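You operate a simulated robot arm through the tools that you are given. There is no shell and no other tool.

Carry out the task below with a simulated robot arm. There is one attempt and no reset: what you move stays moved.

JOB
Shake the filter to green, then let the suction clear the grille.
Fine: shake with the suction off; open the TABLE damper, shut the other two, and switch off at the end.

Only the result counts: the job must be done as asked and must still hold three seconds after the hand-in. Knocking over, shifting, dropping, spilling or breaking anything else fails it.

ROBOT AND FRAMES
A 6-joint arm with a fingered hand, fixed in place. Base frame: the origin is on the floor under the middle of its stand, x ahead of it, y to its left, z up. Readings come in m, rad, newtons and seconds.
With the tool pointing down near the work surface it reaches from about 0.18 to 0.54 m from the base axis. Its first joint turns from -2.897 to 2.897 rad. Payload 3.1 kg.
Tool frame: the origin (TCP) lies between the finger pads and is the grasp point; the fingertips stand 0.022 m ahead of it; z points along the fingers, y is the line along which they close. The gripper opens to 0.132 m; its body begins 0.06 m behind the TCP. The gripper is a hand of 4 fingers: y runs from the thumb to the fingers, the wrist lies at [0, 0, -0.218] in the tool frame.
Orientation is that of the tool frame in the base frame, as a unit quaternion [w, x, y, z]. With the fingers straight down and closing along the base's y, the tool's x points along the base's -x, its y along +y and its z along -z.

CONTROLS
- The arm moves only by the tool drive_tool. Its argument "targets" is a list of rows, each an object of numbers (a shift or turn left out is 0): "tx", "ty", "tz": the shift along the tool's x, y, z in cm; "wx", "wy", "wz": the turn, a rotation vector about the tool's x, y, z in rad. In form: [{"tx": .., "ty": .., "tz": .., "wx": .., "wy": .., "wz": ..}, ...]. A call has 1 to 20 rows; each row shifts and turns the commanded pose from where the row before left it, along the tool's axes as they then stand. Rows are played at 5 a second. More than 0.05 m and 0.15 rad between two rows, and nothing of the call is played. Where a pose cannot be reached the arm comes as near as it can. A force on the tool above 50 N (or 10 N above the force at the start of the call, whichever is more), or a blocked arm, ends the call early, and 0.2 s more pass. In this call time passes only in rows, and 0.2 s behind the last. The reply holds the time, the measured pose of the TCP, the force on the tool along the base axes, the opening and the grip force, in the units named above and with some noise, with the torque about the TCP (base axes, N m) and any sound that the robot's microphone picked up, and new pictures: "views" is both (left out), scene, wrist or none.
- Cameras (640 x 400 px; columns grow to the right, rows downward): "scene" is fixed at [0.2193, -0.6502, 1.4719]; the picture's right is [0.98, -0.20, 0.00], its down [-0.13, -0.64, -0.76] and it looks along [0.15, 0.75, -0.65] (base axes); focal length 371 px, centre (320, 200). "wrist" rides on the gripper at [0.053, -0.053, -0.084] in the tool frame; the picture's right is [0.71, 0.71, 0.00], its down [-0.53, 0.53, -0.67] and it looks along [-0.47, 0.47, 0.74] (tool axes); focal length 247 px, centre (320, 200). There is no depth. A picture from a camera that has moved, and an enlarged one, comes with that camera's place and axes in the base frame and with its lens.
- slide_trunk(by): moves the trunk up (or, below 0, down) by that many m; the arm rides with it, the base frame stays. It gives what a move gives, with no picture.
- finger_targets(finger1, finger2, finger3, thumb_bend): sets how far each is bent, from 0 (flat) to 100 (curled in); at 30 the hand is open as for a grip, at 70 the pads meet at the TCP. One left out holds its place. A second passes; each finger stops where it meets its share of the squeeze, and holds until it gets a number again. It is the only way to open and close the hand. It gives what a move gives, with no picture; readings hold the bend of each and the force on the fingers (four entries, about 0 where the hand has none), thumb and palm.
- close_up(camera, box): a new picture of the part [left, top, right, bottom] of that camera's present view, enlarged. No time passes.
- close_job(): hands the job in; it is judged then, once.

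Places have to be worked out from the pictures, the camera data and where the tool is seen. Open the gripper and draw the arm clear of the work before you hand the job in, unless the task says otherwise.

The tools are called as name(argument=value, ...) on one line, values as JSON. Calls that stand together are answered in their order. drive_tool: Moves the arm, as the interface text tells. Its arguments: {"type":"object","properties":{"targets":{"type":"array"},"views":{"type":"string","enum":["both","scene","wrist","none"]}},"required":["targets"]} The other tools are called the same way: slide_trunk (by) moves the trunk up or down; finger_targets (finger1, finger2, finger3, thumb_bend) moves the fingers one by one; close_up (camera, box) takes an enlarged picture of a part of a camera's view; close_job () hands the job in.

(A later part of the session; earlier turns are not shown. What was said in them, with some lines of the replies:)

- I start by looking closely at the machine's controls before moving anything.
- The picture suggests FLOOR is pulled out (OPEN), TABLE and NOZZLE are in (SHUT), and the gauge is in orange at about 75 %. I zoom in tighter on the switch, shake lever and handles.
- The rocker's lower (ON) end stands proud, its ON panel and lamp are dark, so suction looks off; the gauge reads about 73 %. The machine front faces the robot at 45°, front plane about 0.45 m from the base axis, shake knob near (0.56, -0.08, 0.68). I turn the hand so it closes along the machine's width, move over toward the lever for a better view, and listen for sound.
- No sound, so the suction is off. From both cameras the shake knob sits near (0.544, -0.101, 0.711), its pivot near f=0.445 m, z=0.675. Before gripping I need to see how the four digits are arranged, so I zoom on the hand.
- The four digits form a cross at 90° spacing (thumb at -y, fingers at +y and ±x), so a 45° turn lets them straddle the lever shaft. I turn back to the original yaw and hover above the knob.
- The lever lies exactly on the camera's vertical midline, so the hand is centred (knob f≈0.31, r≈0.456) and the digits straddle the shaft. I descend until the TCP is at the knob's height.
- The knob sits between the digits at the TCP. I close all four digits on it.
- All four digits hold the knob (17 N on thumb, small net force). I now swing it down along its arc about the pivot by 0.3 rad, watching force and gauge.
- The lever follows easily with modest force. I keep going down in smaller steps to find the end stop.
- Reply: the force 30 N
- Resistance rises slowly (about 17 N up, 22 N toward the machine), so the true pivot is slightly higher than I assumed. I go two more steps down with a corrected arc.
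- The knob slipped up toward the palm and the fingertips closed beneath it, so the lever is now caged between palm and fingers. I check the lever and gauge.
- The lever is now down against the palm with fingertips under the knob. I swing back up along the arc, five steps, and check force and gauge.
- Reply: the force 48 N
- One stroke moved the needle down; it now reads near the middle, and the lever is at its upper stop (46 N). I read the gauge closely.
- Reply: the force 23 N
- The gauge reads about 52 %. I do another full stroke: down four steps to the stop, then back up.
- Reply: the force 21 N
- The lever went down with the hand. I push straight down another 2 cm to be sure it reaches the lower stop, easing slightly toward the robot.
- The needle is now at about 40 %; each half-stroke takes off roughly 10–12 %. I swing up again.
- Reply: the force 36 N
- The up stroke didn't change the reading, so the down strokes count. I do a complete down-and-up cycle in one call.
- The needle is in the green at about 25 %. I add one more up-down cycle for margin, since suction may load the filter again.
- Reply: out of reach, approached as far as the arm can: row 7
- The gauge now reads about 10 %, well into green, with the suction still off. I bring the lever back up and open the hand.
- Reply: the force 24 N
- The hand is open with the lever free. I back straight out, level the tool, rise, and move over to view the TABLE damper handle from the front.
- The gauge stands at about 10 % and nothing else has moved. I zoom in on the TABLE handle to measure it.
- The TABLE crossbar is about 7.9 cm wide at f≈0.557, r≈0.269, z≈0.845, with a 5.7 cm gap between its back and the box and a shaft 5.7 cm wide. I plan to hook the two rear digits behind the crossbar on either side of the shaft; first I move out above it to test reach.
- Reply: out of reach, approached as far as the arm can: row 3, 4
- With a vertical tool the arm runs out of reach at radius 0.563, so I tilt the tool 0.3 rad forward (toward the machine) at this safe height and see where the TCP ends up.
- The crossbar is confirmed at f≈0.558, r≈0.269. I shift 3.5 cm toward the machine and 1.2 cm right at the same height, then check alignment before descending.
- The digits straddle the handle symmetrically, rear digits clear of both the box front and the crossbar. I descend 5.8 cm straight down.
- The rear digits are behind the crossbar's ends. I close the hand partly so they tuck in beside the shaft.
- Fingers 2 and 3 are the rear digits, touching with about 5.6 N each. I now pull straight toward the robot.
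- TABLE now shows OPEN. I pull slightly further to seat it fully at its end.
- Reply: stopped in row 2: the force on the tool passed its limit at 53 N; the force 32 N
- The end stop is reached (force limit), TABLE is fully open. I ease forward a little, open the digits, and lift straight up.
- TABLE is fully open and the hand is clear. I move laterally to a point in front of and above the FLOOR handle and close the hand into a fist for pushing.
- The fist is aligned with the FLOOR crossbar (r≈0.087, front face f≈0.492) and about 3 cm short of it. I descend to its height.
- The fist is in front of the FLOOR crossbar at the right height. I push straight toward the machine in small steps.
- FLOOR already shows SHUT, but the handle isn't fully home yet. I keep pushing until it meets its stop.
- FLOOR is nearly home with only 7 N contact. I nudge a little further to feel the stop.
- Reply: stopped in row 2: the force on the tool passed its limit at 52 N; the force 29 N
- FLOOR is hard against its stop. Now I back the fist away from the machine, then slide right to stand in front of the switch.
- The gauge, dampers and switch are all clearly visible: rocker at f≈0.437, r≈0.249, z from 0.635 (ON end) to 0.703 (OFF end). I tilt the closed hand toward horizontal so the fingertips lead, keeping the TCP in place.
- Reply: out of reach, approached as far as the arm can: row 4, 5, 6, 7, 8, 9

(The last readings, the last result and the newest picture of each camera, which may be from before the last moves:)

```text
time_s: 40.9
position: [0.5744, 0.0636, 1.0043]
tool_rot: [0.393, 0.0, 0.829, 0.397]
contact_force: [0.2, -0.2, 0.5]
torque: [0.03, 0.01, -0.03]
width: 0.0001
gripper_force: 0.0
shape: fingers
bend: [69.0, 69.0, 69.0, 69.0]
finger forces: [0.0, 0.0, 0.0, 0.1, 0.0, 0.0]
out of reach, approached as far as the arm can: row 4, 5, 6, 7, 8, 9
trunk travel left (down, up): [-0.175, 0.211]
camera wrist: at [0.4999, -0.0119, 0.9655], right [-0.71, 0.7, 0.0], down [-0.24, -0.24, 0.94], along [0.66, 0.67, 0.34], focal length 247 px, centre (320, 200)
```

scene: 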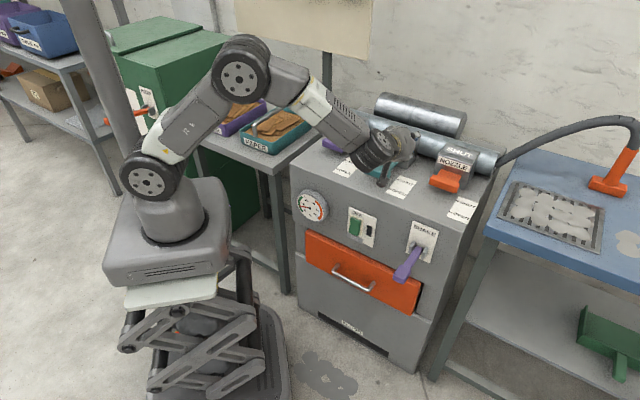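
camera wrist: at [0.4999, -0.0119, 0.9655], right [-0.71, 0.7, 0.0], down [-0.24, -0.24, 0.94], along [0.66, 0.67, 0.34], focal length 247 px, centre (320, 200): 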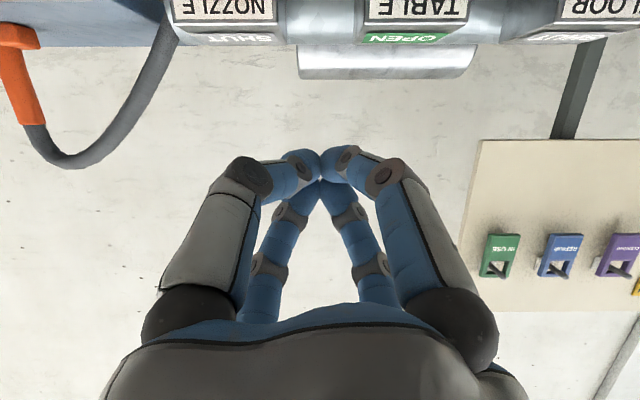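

That orientation is out of reach close to the base; the arm drifted over the machine top at a safe height (z≈1.0, no contact). Better: a vertical tool with one open digit pointing at the machine can press the rocker. I undo the tilt while backing off, then yaw so a digit points straight at the panel.

drive_tool(targets=[{"tx": 0.27, "ty": -0.27, "tz": -0.93, "wx": 0.0698, "wy": 0.0698}, {"tx": 0.33, "ty": -0.33, "tz": -0.885, "wx": 0.0698, "wy": 0.0698}, {"tx": 0.39, "ty": -0.39, "tz": -0.835, "wx": 0.0698, "wy": 0.0698}, {"tx": 0.445, "ty": -0.445, "tz": -0.776, "wx": 0.0698, "wy": 0.0698}, {"tx": 0.5, "ty": -0.5, "tz": -0.71, "wx": 0.0698, "wy": 0.0698}, {"tx": 0.545, "ty": -0.545, "tz": -0.637, "wx": 0.0698, "wy": 0.0698}, {"tx": 0.586, "ty": -0.586, "tz": -0.559, "wx": 0.0698, "wy": 0.0698}, {"tx": 0.622, "ty": -0.622, "tz": -0.474, "wx": 0.0698, "wy": 0.0698}, {"tx": 0.653, "ty": -0.653, "tz": -0.385, "wx": 0.0698, "wy": 0.0698}, {"tx": 0.677, "ty": -0.677, "tz": -0.292, "wx": 0.0698, "wy": 0.0698}, {"tx": 0.693, "ty": -0.693, "tz": -0.197, "wx": 0.0698, "wy": 0.0698}, {"tx": 0.7, "ty": -0.7, "tz": -0.1, "wx": 0.0698, "wy": 0.0698}])

```text
time_s: 43.5
position: [0.4905, -0.0209, 1.0026]
tool_rot: [0.005, 0.001, 1.0, 0.001]
contact_force: [0.2, 0.2, -1.6]
torque: [0.01, -0.03, -0.03]
width: 0.0
gripper_force: 0.2
shape: fingers
bend: [69.0, 69.0, 69.0, 69.0]
finger forces: [0.0, 0.0, 0.0, 0.0, 0.1, 0.0]
trunk travel left (down, up): [-0.175, 0.211]
camera wrist: at [0.4358, -0.0738, 1.0858], right [-0.71, 0.71, 0.0], down [0.52, 0.52, 0.67], along [0.48, 0.47, -0.74], focal length 247 px, centre (320, 200)
```

scene: 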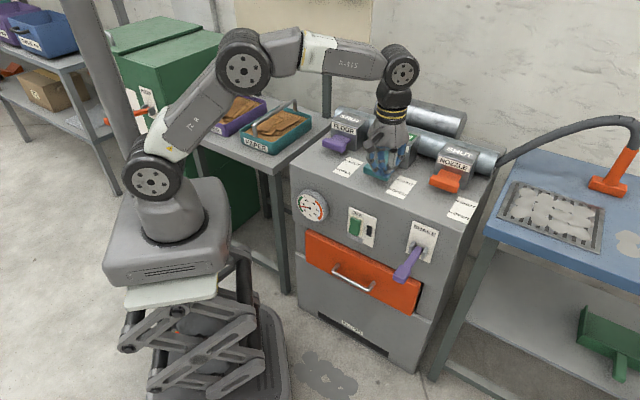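
wrist: 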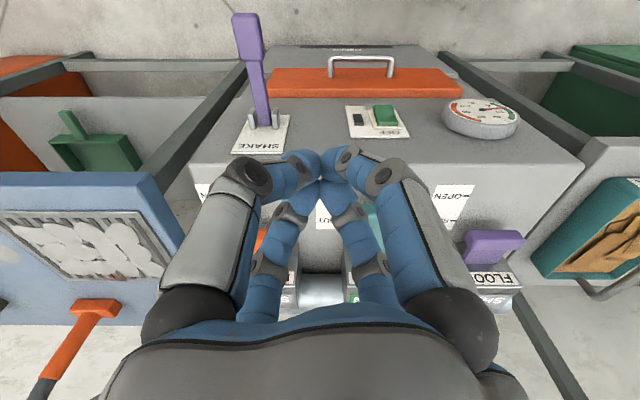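

The tool is vertical again and everything is clear. I yaw so a digit points at the panel, and move to in front of the switch at height.

drive_tool(targets=[{"wz": -0.1309}, {"wz": -0.1309}, {"wz": -0.1309}, {"wz": -0.1309}, {"wz": -0.1309}, {"wz": -0.1309}, {"tx": 0.7, "ty": 3.75}, {"tx": 0.7, "ty": 3.75}, {"tx": 0.7, "ty": 3.75}], views="none")

finger_targets(finger1=30, finger2=30, finger3=30, thumb_bend=30)

drive_tool(targets=[{"tz": 4.5}, {"tz": 4.5}, {"tz": 4.5}, {"tz": 4.5}])

```text
time_s: 45.5
position: [0.3937, 0.0451, 1.0018]
tool_rot: [0.005, -0.382, 0.924, -0.001]
contact_force: [-0.2, -0.3, -0.1]
torque: [0.01, -0.02, -0.02]
width: 0.0
gripper_force: 0.0
shape: fingers
bend: [69.0, 69.0, 69.0, 69.0]
finger forces: [0.1, 0.0, 0.1, 0.0, 0.1, 0.0]
trunk travel left (down, up): [-0.175, 0.211]
```

```text
time_s: 46.5
position: [0.3938, 0.0443, 1.0008]
tool_rot: [0.005, -0.382, 0.924, 0.001]
contact_force: [-0.2, -0.6, 0.0]
torque: [-0.01, 0.03, 0.02]
width: 0.0873
gripper_force: 0.0
shape: fingers
bend: [30.0, 30.0, 30.0, 30.0]
finger forces: [0.0, 0.1, 0.0, 0.0, 0.0, 0.0]
trunk travel left (down, up): [-0.175, 0.211]
```

```text
time_s: 47.5
position: [0.3969, 0.0442, 0.8189]
tool_rot: [0.004, -0.382, 0.924, 0.0]
contact_force: [0.4, 0.1, -0.4]
torque: [0.02, -0.01, -0.01]
width: 0.0872
gripper_force: 0.0
shape: fingers
bend: [30.0, 30.0, 30.0, 30.0]
finger forces: [0.0, 0.0, 0.1, 0.0, 0.1, 0.1]
trunk travel left (down, up): [-0.175, 0.211]
camera wrist: at [0.3958, -0.0311, 0.9022], right [-1.0, 0.0, -0.01], down [0.0, 0.74, 0.67], along [0.01, 0.67, -0.74], focal length 247 px, centre (320, 200)
```

scene: 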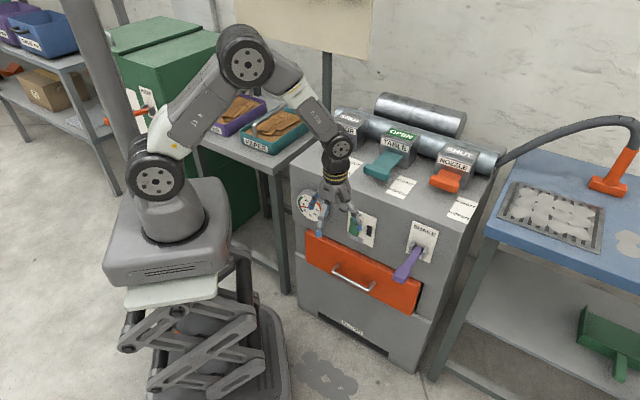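
wrist: 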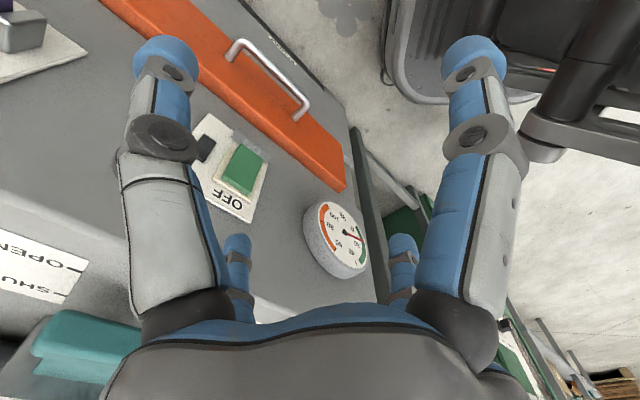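

The switch is confirmed at r≈0.250; the TCP is at r=0.249, f=0.312. I descend to z≈0.66 so the forward digit's tip faces the rocker's lower (ON) end.

drive_tool(targets=[{"tz": 3.9}, {"tz": 3.9}, {"tz": 3.9}, {"tz": 3.7}])

close_up(camera="scene", box=[310, 170, 410, 260])

close_up(camera="wrist", box=[140, 130, 420, 310])

```text
time_s: 48.5
position: [0.3998, 0.0475, 0.6676]
tool_rot: [0.005, -0.382, 0.924, -0.001]
contact_force: [-0.4, -0.4, 0.1]
torque: [-0.01, -0.01, 0.01]
width: 0.0875
gripper_force: 0.2
shape: fingers
bend: [30.0, 30.0, 30.0, 30.0]
finger forces: [0.0, 0.0, 0.0, 0.0, 0.1, 0.1]
trunk travel left (down, up): [-0.175, 0.211]
camera wrist: at [0.3983, -0.0293, 0.7518], right [-1.0, 0.0, -0.01], down [-0.01, 0.74, 0.67], along [0.01, 0.67, -0.74], focal length 247 px, centre (320, 200)
```

scene: 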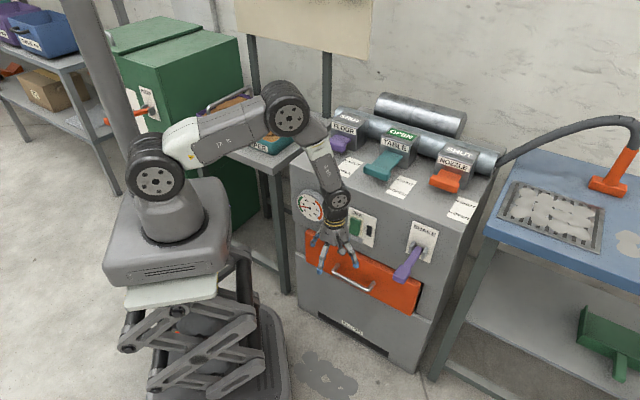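
wrist: 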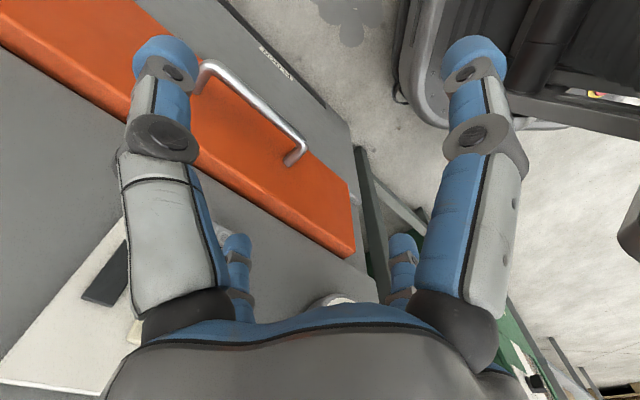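

```text
4.44 times, centred on (360, 215) of scene
camera zoom: at [0.2193, -0.6502, 1.4719], right [0.98, -0.2, 0.0], down [-0.13, -0.64, -0.76], along [0.15, 0.75, -0.65], focal length 1648 px, centre (142, 133)
```

zoom: 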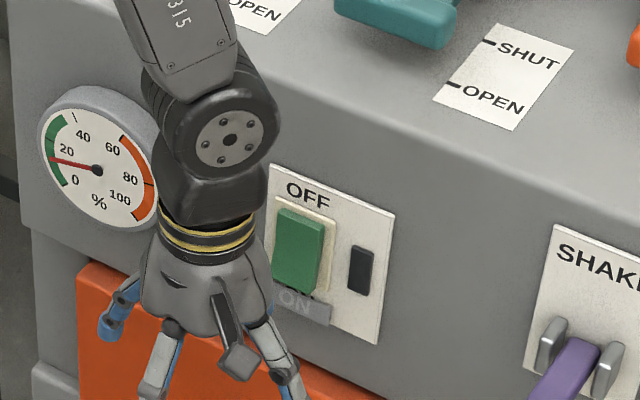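

```text
2.22 times, centred on (280, 220) of wrist
camera zoom: at [0.3983, -0.0293, 0.7518], right [-1.0, 0.0, -0.01], down [-0.01, 0.74, 0.67], along [0.01, 0.67, -0.74], focal length 549 px, centre (409, 156)
```

zoom: 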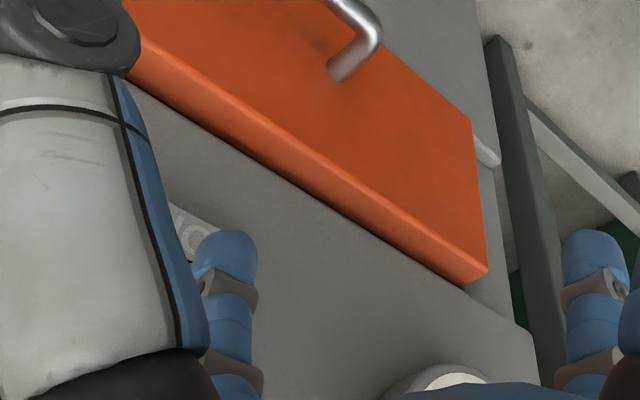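

The forward digit's tip is at z≈0.652, about 2.5 cm short of the rocker's ON end. I push toward the panel in 0.7 cm steps and listen for the motor.

drive_tool(targets=[{"tx": -0.9}, {"tx": -0.9}, {"tx": -0.7}, {"tx": -0.7}])

close_up(camera="scene", box=[310, 170, 410, 260])

close_up(camera="wrist", box=[140, 130, 420, 310])

```text
time_s: 49.5
position: [0.4213, 0.0692, 0.6688]
tool_rot: [0.005, -0.382, 0.924, 0.0]
contact_force: [-0.3, 0.1, 0.0]
torque: [0.02, -0.03, 0.01]
width: 0.0874
gripper_force: 0.0
shape: fingers
bend: [30.0, 30.0, 30.0, 30.0]
finger forces: [0.0, 0.0, 0.0, 0.1, 0.0, 0.0]
trunk travel left (down, up): [-0.175, 0.211]
camera wrist: at [0.4201, -0.0065, 0.7521], right [-1.0, 0.0, -0.01], down [-0.01, 0.74, 0.67], along [0.01, 0.67, -0.74], focal length 247 px, centre (320, 200)
```

scene: 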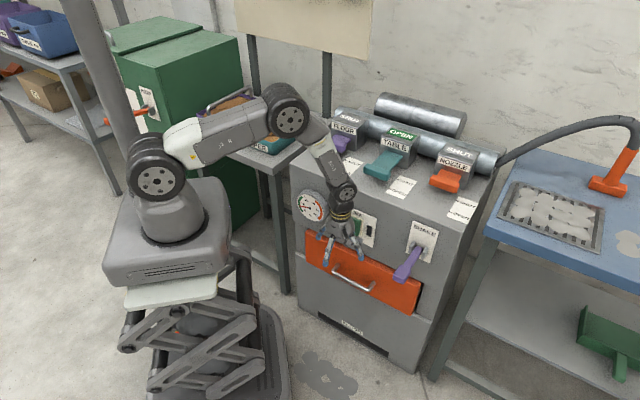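
wrist: 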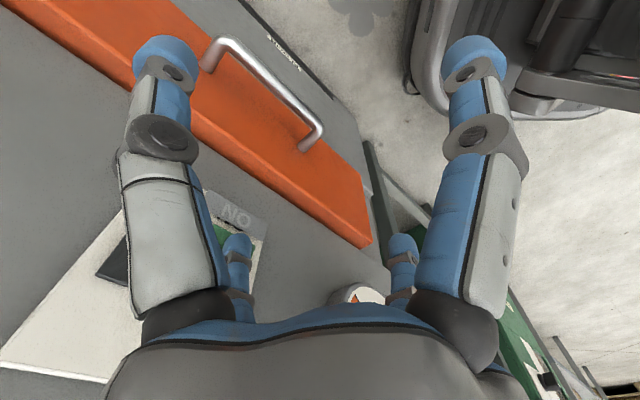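

```text
4.44 times, centred on (360, 215) of scene
camera zoom: at [0.2193, -0.6502, 1.4719], right [0.98, -0.2, 0.0], down [-0.13, -0.64, -0.76], along [0.15, 0.75, -0.65], focal length 1648 px, centre (142, 133)
```

zoom: 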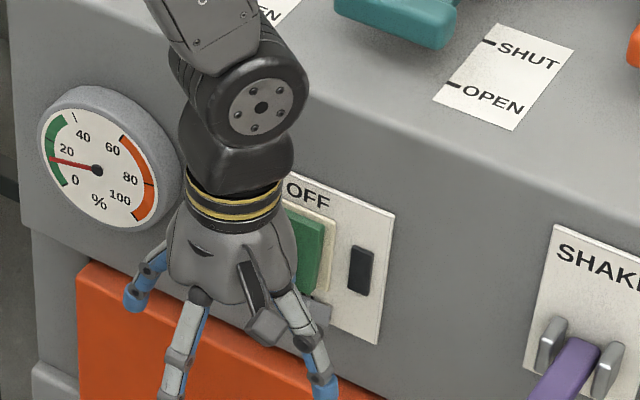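

```text
2.22 times, centred on (280, 220) of wrist
camera zoom: at [0.4201, -0.0065, 0.7521], right [-1.0, 0.0, -0.01], down [-0.01, 0.74, 0.67], along [0.01, 0.67, -0.74], focal length 549 px, centre (409, 156)
```

zoom: 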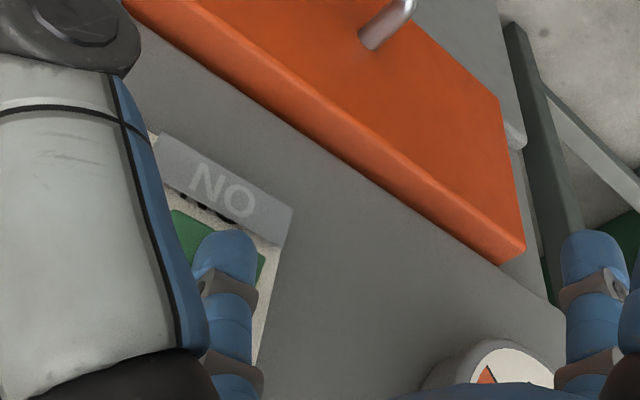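

No contact yet; the tip is just in front of the rocker. I continue in small steps.

drive_tool(targets=[{"tx": -0.5}, {"tx": -0.5}], views="wrist")

close_up(camera="wrist", box=[140, 130, 420, 310])

```text
time_s: 50.1
position: [0.4267, 0.0743, 0.6693]
tool_rot: [0.004, -0.381, 0.924, 0.0]
contact_force: [-1.1, -1.0, -0.3]
torque: [-0.02, 0.03, 0.08]
width: 0.0876
gripper_force: 0.5
shape: fingers
bend: [30.0, 30.0, 32.0, 30.0]
finger forces: [0.0, 0.1, 1.8, 0.0, 0.0, 0.1]
trunk travel left (down, up): [-0.175, 0.211]
camera wrist: at [0.4256, -0.0008, 0.7526], right [-1.0, 0.0, -0.01], down [0.0, 0.74, 0.67], along [0.01, 0.67, -0.74], focal length 247 px, centre (320, 200)
```

wrist: 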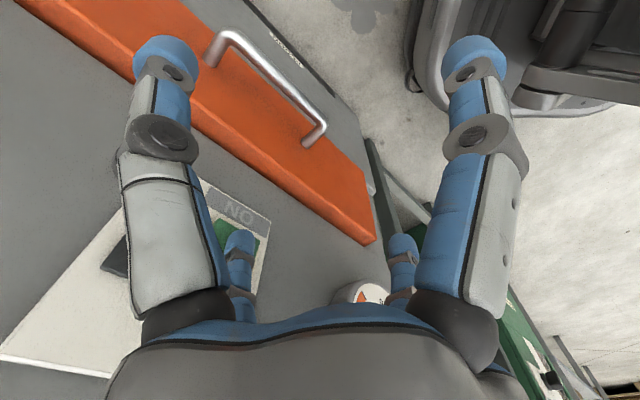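

```text
2.22 times, centred on (280, 220) of wrist
camera zoom: at [0.4256, -0.0008, 0.7526], right [-1.0, 0.0, -0.01], down [0.0, 0.74, 0.67], along [0.01, 0.67, -0.74], focal length 549 px, centre (409, 156)
```

zoom: 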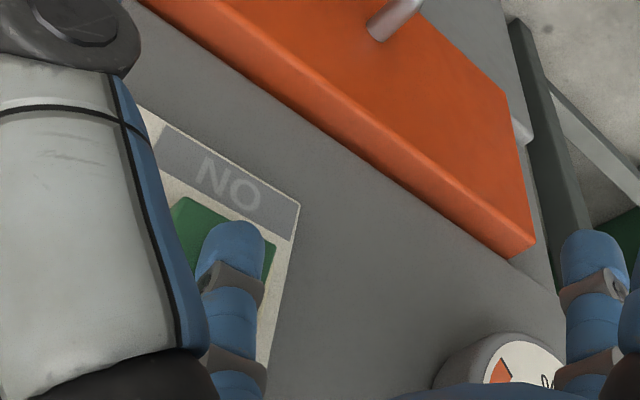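

Finger 3 has touched the rocker (1.8 N). I press on.

drive_tool(targets=[{"tx": -0.5}, {"tx": -0.5}], views="wrist")

close_up(camera="wrist", box=[140, 130, 420, 310])

close_up(camera="scene", box=[310, 170, 410, 260])

```text
time_s: 50.7
position: [0.4324, 0.081, 0.668]
tool_rot: [0.004, -0.382, 0.924, 0.001]
contact_force: [-6.4, -6.9, 1.1]
torque: [0.06, -0.08, -0.02]
width: 0.0877
gripper_force: 4.5
shape: fingers
bend: [30.0, 30.0, 37.0, 30.0]
finger forces: [0.1, 0.0, 9.1, 0.0, 0.0, 0.0]
trunk travel left (down, up): [-0.175, 0.211]
camera wrist: at [0.4315, 0.0062, 0.752], right [-1.0, 0.0, -0.01], down [0.0, 0.74, 0.67], along [0.01, 0.67, -0.74], focal length 247 px, centre (320, 200)
```

wrist: 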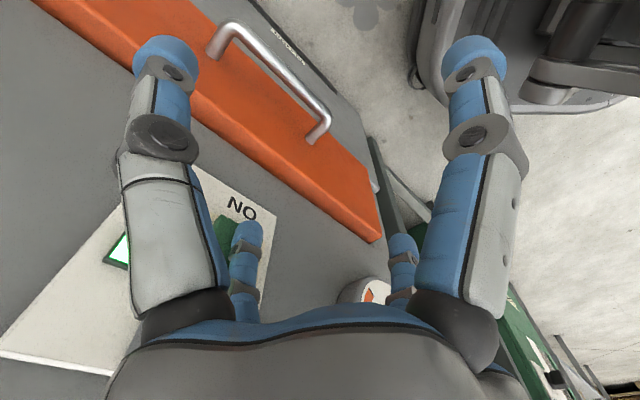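

```text
2.22 times, centred on (280, 220) of wrist
camera zoom: at [0.4315, 0.0062, 0.752], right [-1.0, 0.0, -0.01], down [0.0, 0.74, 0.67], along [0.01, 0.67, -0.74], focal length 549 px, centre (409, 156)
```

zoom: 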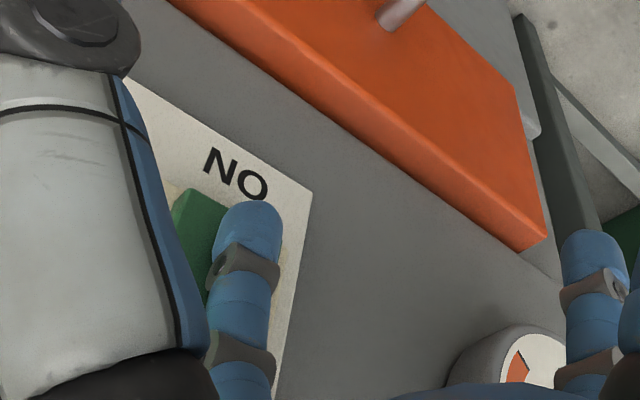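

```text
4.44 times, centred on (360, 215) of scene
camera zoom: at [0.2193, -0.6502, 1.4719], right [0.98, -0.2, 0.0], down [-0.13, -0.64, -0.76], along [0.15, 0.75, -0.65], focal length 1648 px, centre (142, 133)
```

zoom: 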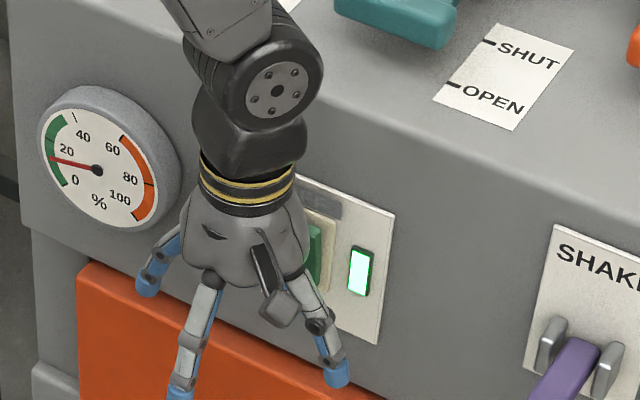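

The lamp is lit green and ON is showing: suction is running. I back the finger off a little and watch the grille.

drive_tool(targets=[{"tx": 1.0}, {"tx": 1.0}, {"tx": 1.0}], views="scene")

close_up(camera="scene", box=[480, 100, 640, 280])

close_up(camera="scene", box=[280, 90, 480, 260])

```text
time_s: 51.5
position: [0.4147, 0.0605, 0.6683]
tool_rot: [0.005, -0.382, 0.924, -0.001]
contact_force: [0.4, -1.1, 0.3]
torque: [0.03, 0.0, 0.0]
width: 0.0875
gripper_force: 0.1
shape: fingers
bend: [30.0, 30.0, 30.0, 30.0]
finger forces: [0.0, 0.0, 0.0, 0.1, 0.0, 0.0]
trunk travel left (down, up): [-0.175, 0.211]
```

scene: 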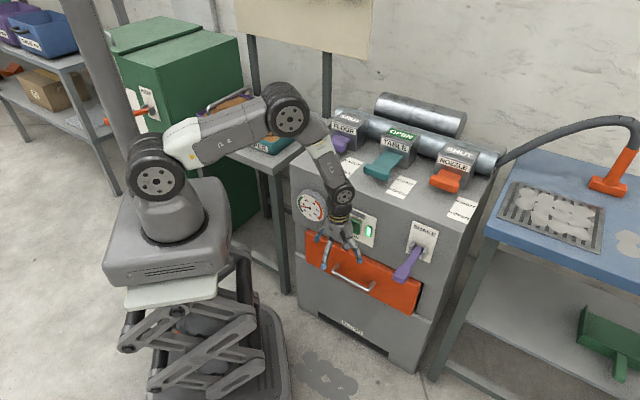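

```text
2.22 times, centred on (560, 190) of scene
camera zoom: at [0.2193, -0.6502, 1.4719], right [0.98, -0.2, 0.0], down [-0.13, -0.64, -0.76], along [0.15, 0.75, -0.65], focal length 824 px, centre (-213, 222)
```

zoom: 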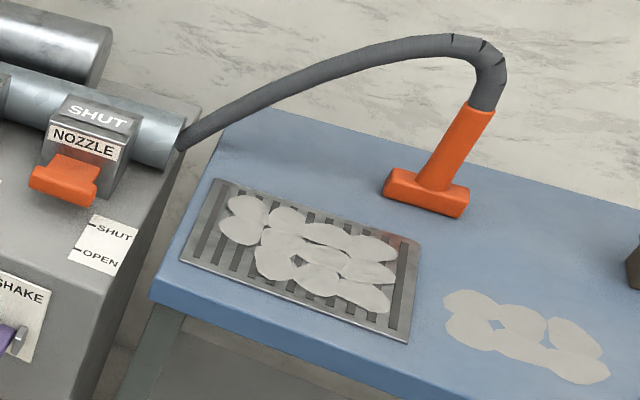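

```text
2.35 times, centred on (380, 175) of scene
camera zoom: at [0.2193, -0.6502, 1.4719], right [0.98, -0.2, 0.0], down [-0.13, -0.64, -0.76], along [0.15, 0.75, -0.65], focal length 873 px, centre (179, 259)
```

zoom: 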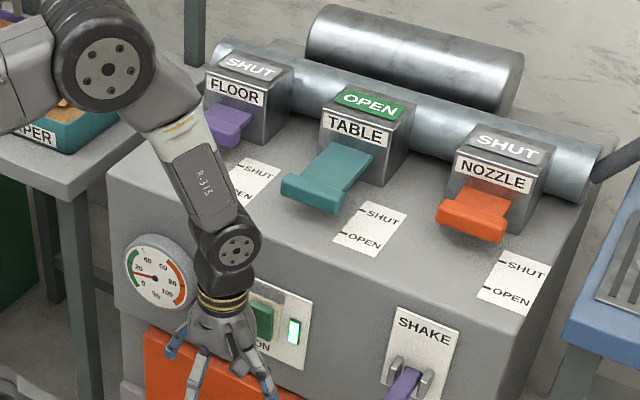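

The dust on the grille is starting to go. I use the waiting time to raise the finger 3.8 cm to the level of the OFF end and hold there.

drive_tool(targets=[{"tz": -1.3}, {"tz": -1.3}, {"tz": -1.2}, {}, {}, {}, {}, {}, {}, {}, {}, {}, {}, {}, {}], views="scene")

close_up(camera="scene", box=[480, 100, 640, 280])

close_up(camera="scene", box=[290, 180, 390, 260])

```text
time_s: 54.7
position: [0.4134, 0.0601, 0.7055]
tool_rot: [0.004, -0.382, 0.924, 0.0]
contact_force: [-0.2, 0.5, -0.4]
torque: [0.02, 0.02, 0.0]
width: 0.0873
gripper_force: 0.0
shape: fingers
bend: [30.0, 30.0, 30.0, 30.0]
finger forces: [0.1, 0.0, 0.0, 0.1, 0.0, 0.1]
trunk travel left (down, up): [-0.175, 0.211]
```

scene: 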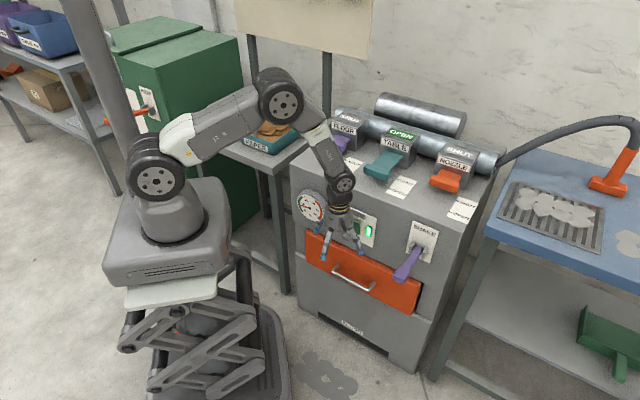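

```text
2.22 times, centred on (560, 190) of scene
camera zoom: at [0.2193, -0.6502, 1.4719], right [0.98, -0.2, 0.0], down [-0.13, -0.64, -0.76], along [0.15, 0.75, -0.65], focal length 824 px, centre (-213, 222)
```

zoom: 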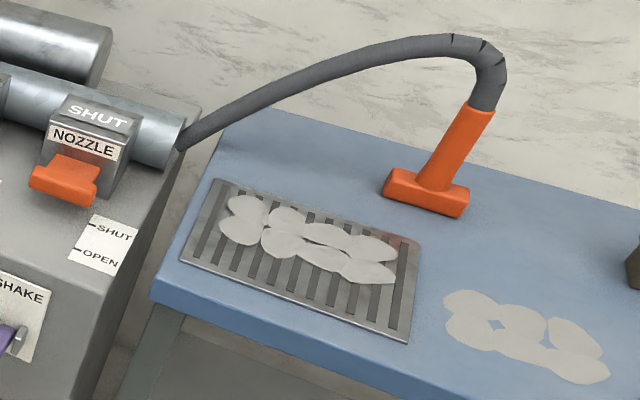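

```text
5.00 times, centred on (340, 220) of scene
camera zoom: at [0.2193, -0.6502, 1.4719], right [0.98, -0.2, 0.0], down [-0.13, -0.64, -0.76], along [0.15, 0.75, -0.65], focal length 1854 px, centre (220, 100)
```

zoom: 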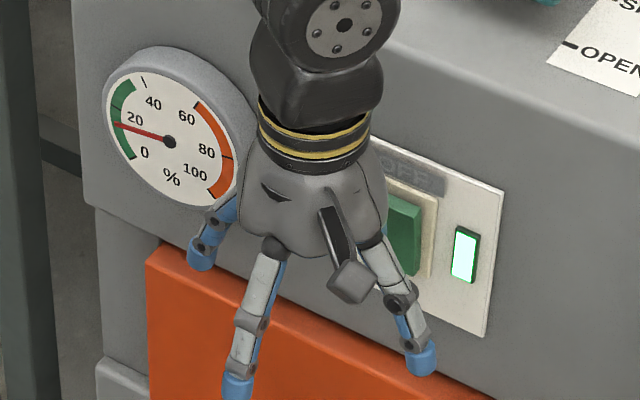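

The lower blobs have gone and the gauge is still low (~14 %). I wait on.

drive_tool(targets=[{}, {}, {}, {}, {}, {}, {}, {}, {}, {}, {}, {}, {}, {}, {}, {}, {}, {}, {}, {}], views="none")

close_up(camera="scene", box=[480, 100, 640, 280])

close_up(camera="scene", box=[290, 180, 390, 260])

```text
time_s: 58.9
position: [0.4123, 0.0599, 0.7053]
tool_rot: [0.004, -0.381, 0.924, 0.0]
contact_force: [0.4, 0.0, -0.1]
torque: [0.01, 0.02, 0.0]
width: 0.0872
gripper_force: 0.0
shape: fingers
bend: [30.0, 30.0, 30.0, 30.0]
finger forces: [0.0, 0.1, 0.1, 0.1, 0.1, 0.0]
trunk travel left (down, up): [-0.175, 0.211]
```

```text
2.22 times, centred on (560, 190) of scene
camera zoom: at [0.2193, -0.6502, 1.4719], right [0.98, -0.2, 0.0], down [-0.13, -0.64, -0.76], along [0.15, 0.75, -0.65], focal length 824 px, centre (-213, 222)
```

zoom: 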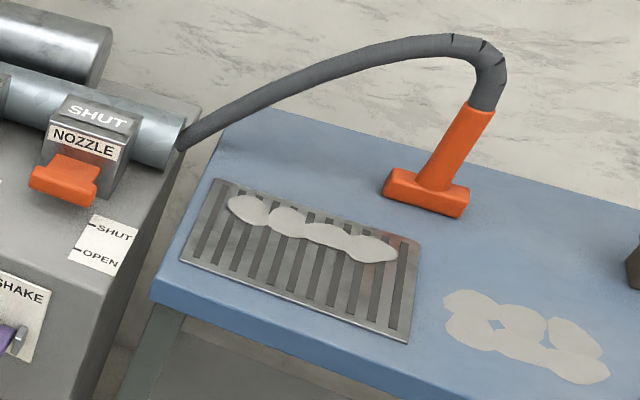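

```text
5.00 times, centred on (340, 220) of scene
camera zoom: at [0.2193, -0.6502, 1.4719], right [0.98, -0.2, 0.0], down [-0.13, -0.64, -0.76], along [0.15, 0.75, -0.65], focal length 1854 px, centre (220, 100)
```

zoom: 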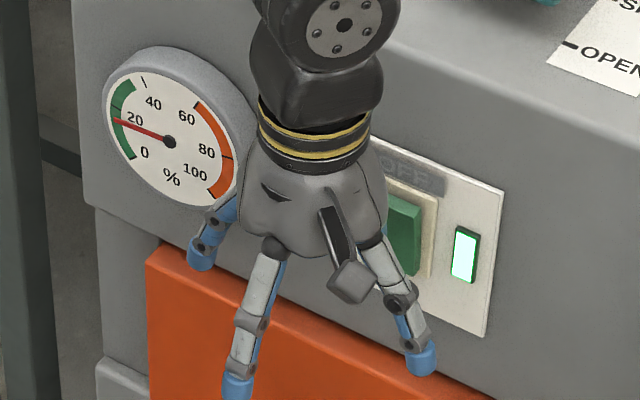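

Only one row of dust remains, the gauge is at about 15 %. I keep waiting.

drive_tool(targets=[{}, {}, {}, {}, {}, {}, {}, {}, {}, {}, {}, {}, {}, {}, {}, {}, {}, {}, {}, {}], views="none")

close_up(camera="scene", box=[480, 100, 640, 280])

close_up(camera="scene", box=[290, 180, 390, 260])

```text
time_s: 63.1
position: [0.4138, 0.0591, 0.7055]
tool_rot: [0.005, -0.382, 0.924, 0.0]
contact_force: [-0.3, -1.1, 0.8]
torque: [0.01, -0.03, 0.0]
width: 0.0875
gripper_force: 0.1
shape: fingers
bend: [30.0, 30.0, 30.0, 30.0]
finger forces: [0.1, 0.1, 0.0, 0.0, 0.1, 0.1]
trunk travel left (down, up): [-0.175, 0.211]
```

```text
2.22 times, centred on (560, 190) of scene
camera zoom: at [0.2193, -0.6502, 1.4719], right [0.98, -0.2, 0.0], down [-0.13, -0.64, -0.76], along [0.15, 0.75, -0.65], focal length 824 px, centre (-213, 222)
```

zoom: 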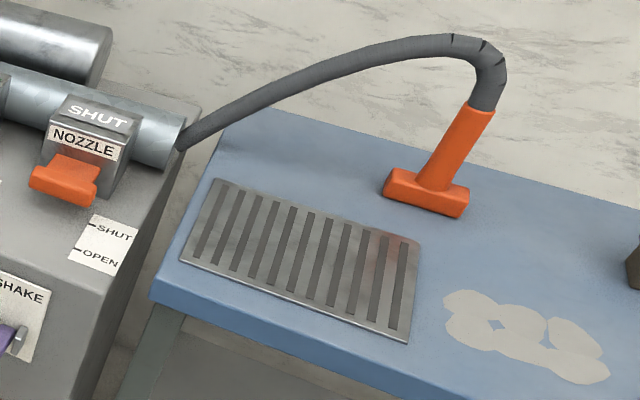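

```text
5.00 times, centred on (340, 220) of scene
camera zoom: at [0.2193, -0.6502, 1.4719], right [0.98, -0.2, 0.0], down [-0.13, -0.64, -0.76], along [0.15, 0.75, -0.65], focal length 1854 px, centre (220, 100)
```

zoom: 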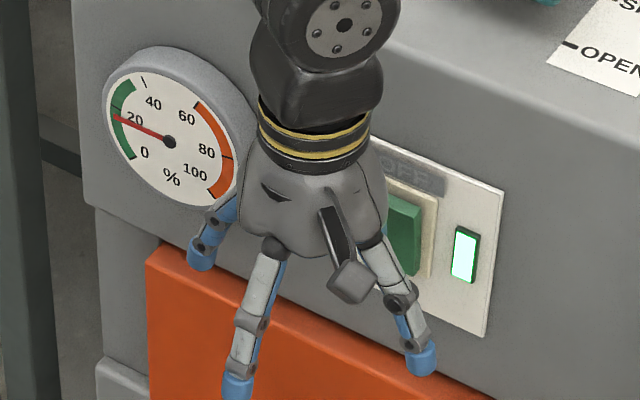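

The grille is clear and the gauge sits at about 17 %, still green. I now press the OFF end of the rocker.

drive_tool(targets=[{"tx": -0.5}, {"tx": -0.5}, {"tx": -0.5}, {"tx": -0.5}, {"tx": -0.5}], views="wrist")

close_up(camera="scene", box=[310, 170, 410, 260])

```text
time_s: 64.3
position: [0.4297, 0.0781, 0.7074]
tool_rot: [0.004, -0.382, 0.924, 0.0]
contact_force: [-0.9, -2.4, 0.5]
torque: [0.03, -0.03, -0.04]
width: 0.0872
gripper_force: 1.6
shape: fingers
bend: [30.0, 30.0, 33.0, 30.0]
finger forces: [0.1, 0.0, 3.4, 0.0, 0.0, 0.0]
trunk travel left (down, up): [-0.175, 0.211]
camera wrist: at [0.4287, 0.0027, 0.7899], right [-1.0, 0.0, -0.01], down [0.0, 0.74, 0.67], along [0.01, 0.67, -0.74], focal length 247 px, centre (320, 200)
```

wrist: 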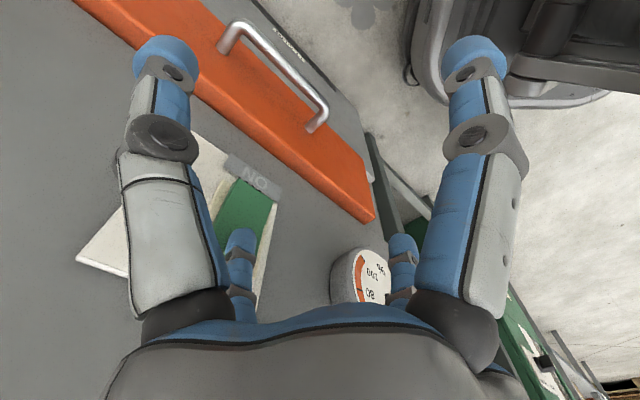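

```text
4.44 times, centred on (360, 215) of scene
camera zoom: at [0.2193, -0.6502, 1.4719], right [0.98, -0.2, 0.0], down [-0.13, -0.64, -0.76], along [0.15, 0.75, -0.65], focal length 1648 px, centre (142, 133)
```

zoom: 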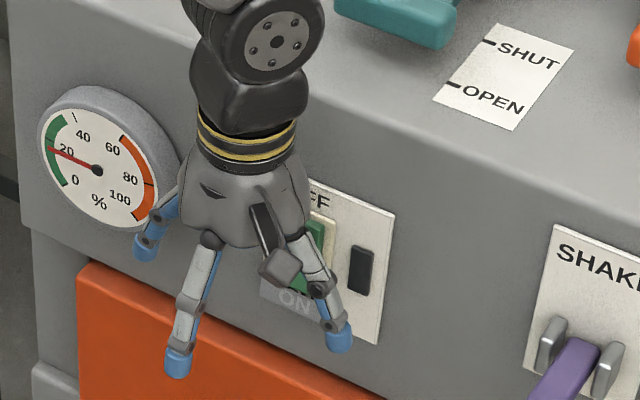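

The lamp is dark, OFF shows again: suction is off. I withdraw from the panel, then rise clear and check everything.

drive_tool(targets=[{"tx": 1.5}, {"tx": 2.5}, {"tx": 2.0}, {"tz": -4.0}, {"tz": -4.5}, {"tz": -4.5}, {"tz": -4.5}, {"tz": -4.5}, {"tz": -4.5}, {"tx": 2.0, "tz": -3.0}])

close_up(camera="scene", box=[280, 90, 480, 290])

close_up(camera="scene", box=[480, 100, 640, 280])

close_up(camera="scene", box=[290, 180, 390, 260])

```text
time_s: 66.5
position: [0.3695, 0.0232, 1.001]
tool_rot: [0.005, -0.382, 0.924, 0.0]
contact_force: [0.5, 0.3, -0.3]
torque: [0.01, 0.0, 0.02]
width: 0.0874
gripper_force: 0.0
shape: fingers
bend: [30.0, 30.0, 30.0, 30.0]
finger forces: [0.1, 0.1, 0.0, 0.1, 0.0, 0.0]
trunk travel left (down, up): [-0.175, 0.211]
camera wrist: at [0.368, -0.0521, 1.0847], right [-1.0, 0.0, -0.01], down [-0.01, 0.74, 0.67], along [0.01, 0.67, -0.74], focal length 247 px, centre (320, 200)
```

scene: 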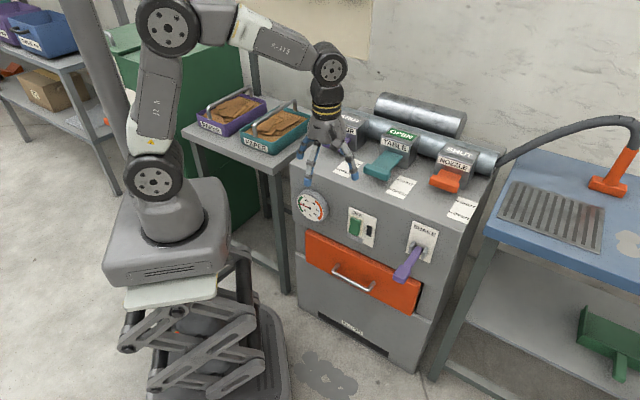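
wrist: 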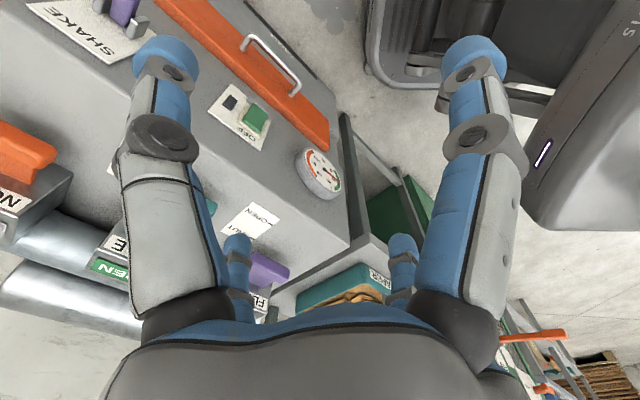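

```text
2.00 times, centred on (380, 190) of scene
camera zoom: at [0.2193, -0.6502, 1.4719], right [0.98, -0.2, 0.0], down [-0.13, -0.64, -0.76], along [0.15, 0.75, -0.65], focal length 742 px, centre (200, 220)
```

zoom: 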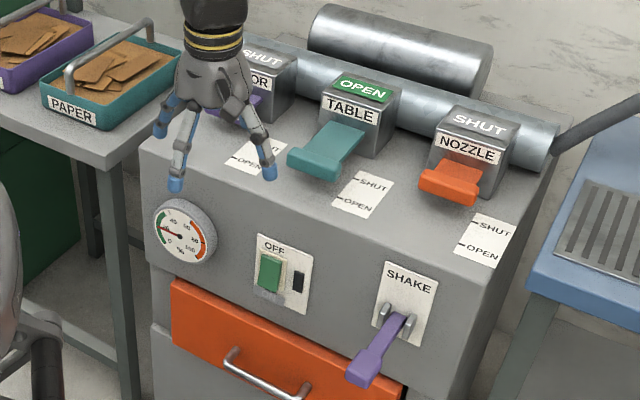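

```text
2.22 times, centred on (560, 190) of scene
camera zoom: at [0.2193, -0.6502, 1.4719], right [0.98, -0.2, 0.0], down [-0.13, -0.64, -0.76], along [0.15, 0.75, -0.65], focal length 824 px, centre (-213, 222)
```

zoom: 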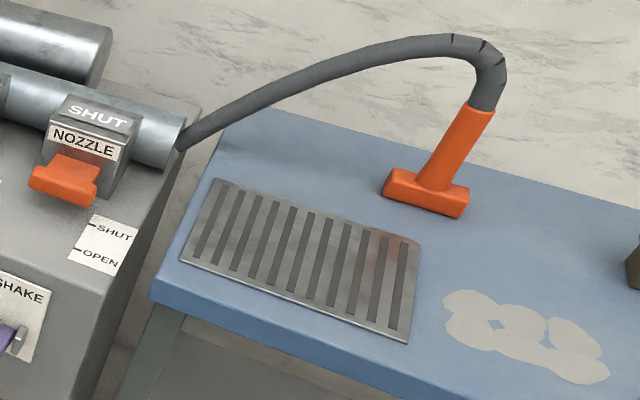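

```text
5.00 times, centred on (340, 220) of scene
camera zoom: at [0.2193, -0.6502, 1.4719], right [0.98, -0.2, 0.0], down [-0.13, -0.64, -0.76], along [0.15, 0.75, -0.65], focal length 1854 px, centre (220, 100)
```

zoom: 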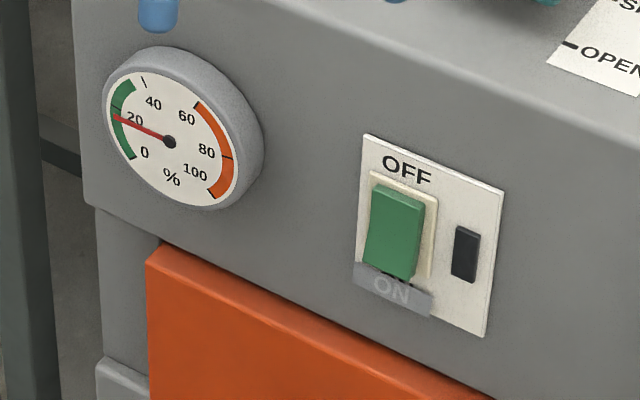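

Everything reads as wanted: gauge green (~17 %), switch OFF, TABLE OPEN, FLOOR and NOZZLE SHUT, grille clear, hand open. I draw the arm a little further back and confirm that the state holds for a couple of seconds.

drive_tool(targets=[{"tx": 2.0, "tz": -1.0}, {"tx": 2.0, "tz": -1.0}, {}, {}, {}, {}, {}, {}, {}, {}], views="scene")

close_up(camera="scene", box=[280, 90, 480, 290])

```text
time_s: 68.7
position: [0.3421, -0.0062, 1.0214]
tool_rot: [0.005, -0.382, 0.924, 0.0]
contact_force: [0.3, 0.8, 0.1]
torque: [0.01, -0.05, 0.01]
width: 0.0873
gripper_force: 0.2
shape: fingers
bend: [30.0, 30.0, 30.0, 30.0]
finger forces: [0.0, 0.0, 0.1, 0.0, 0.0, 0.0]
trunk travel left (down, up): [-0.175, 0.211]
```

scene: 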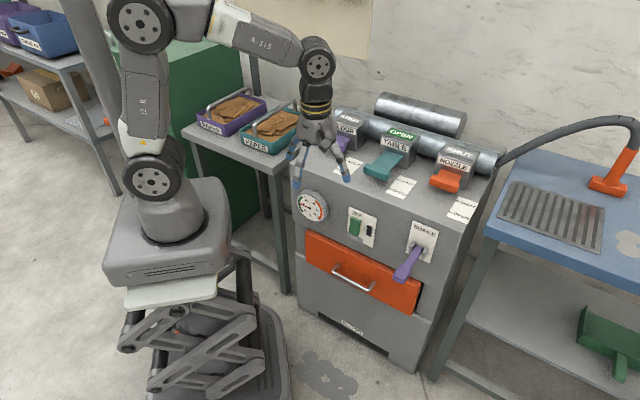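

```text
2.00 times, centred on (380, 190) of scene
camera zoom: at [0.2193, -0.6502, 1.4719], right [0.98, -0.2, 0.0], down [-0.13, -0.64, -0.76], along [0.15, 0.75, -0.65], focal length 742 px, centre (200, 220)
```

zoom: 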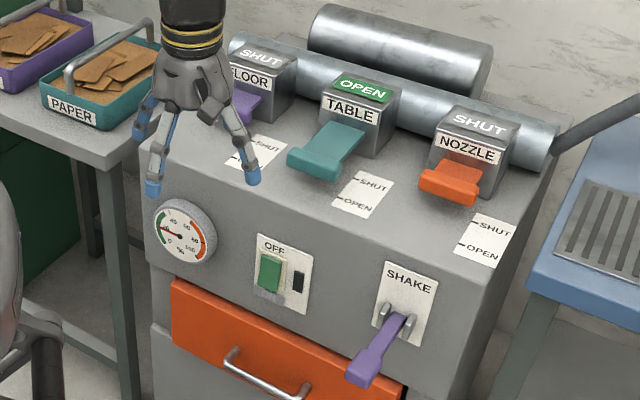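

The state is stable: switch off, gauge green, dampers set as asked, grille clear, arm away with the hand open. I hand the job in.

close_job()

```text
The job is handed in.
```

The job is done and handed in. The filter is shaken to green, the suction has cleared the grille, and the machine is switched off.

- **Filter:** I shook it with the suction off, from about 73 % down to about 10 %. It rose to about 17 % while the suction ran, which is still in the green.
- **Dampers:** TABLE is open; FLOOR and NOZZLE are shut. NOZZLE was already shut, so I left it alone.
- **Grille:** All the dust on it was gone after about 13 seconds of suction.
- **End state:** The switch is at OFF with its lamp dark, and the hand is open and clear of the machine. I checked this again about four seconds after switching off and nothing had changed.

At one point, lining up for the switch, a tilt was out of reach. The arm drifted over the machine top, well above it, and touched nothing. I saw nothing else knocked or moved.
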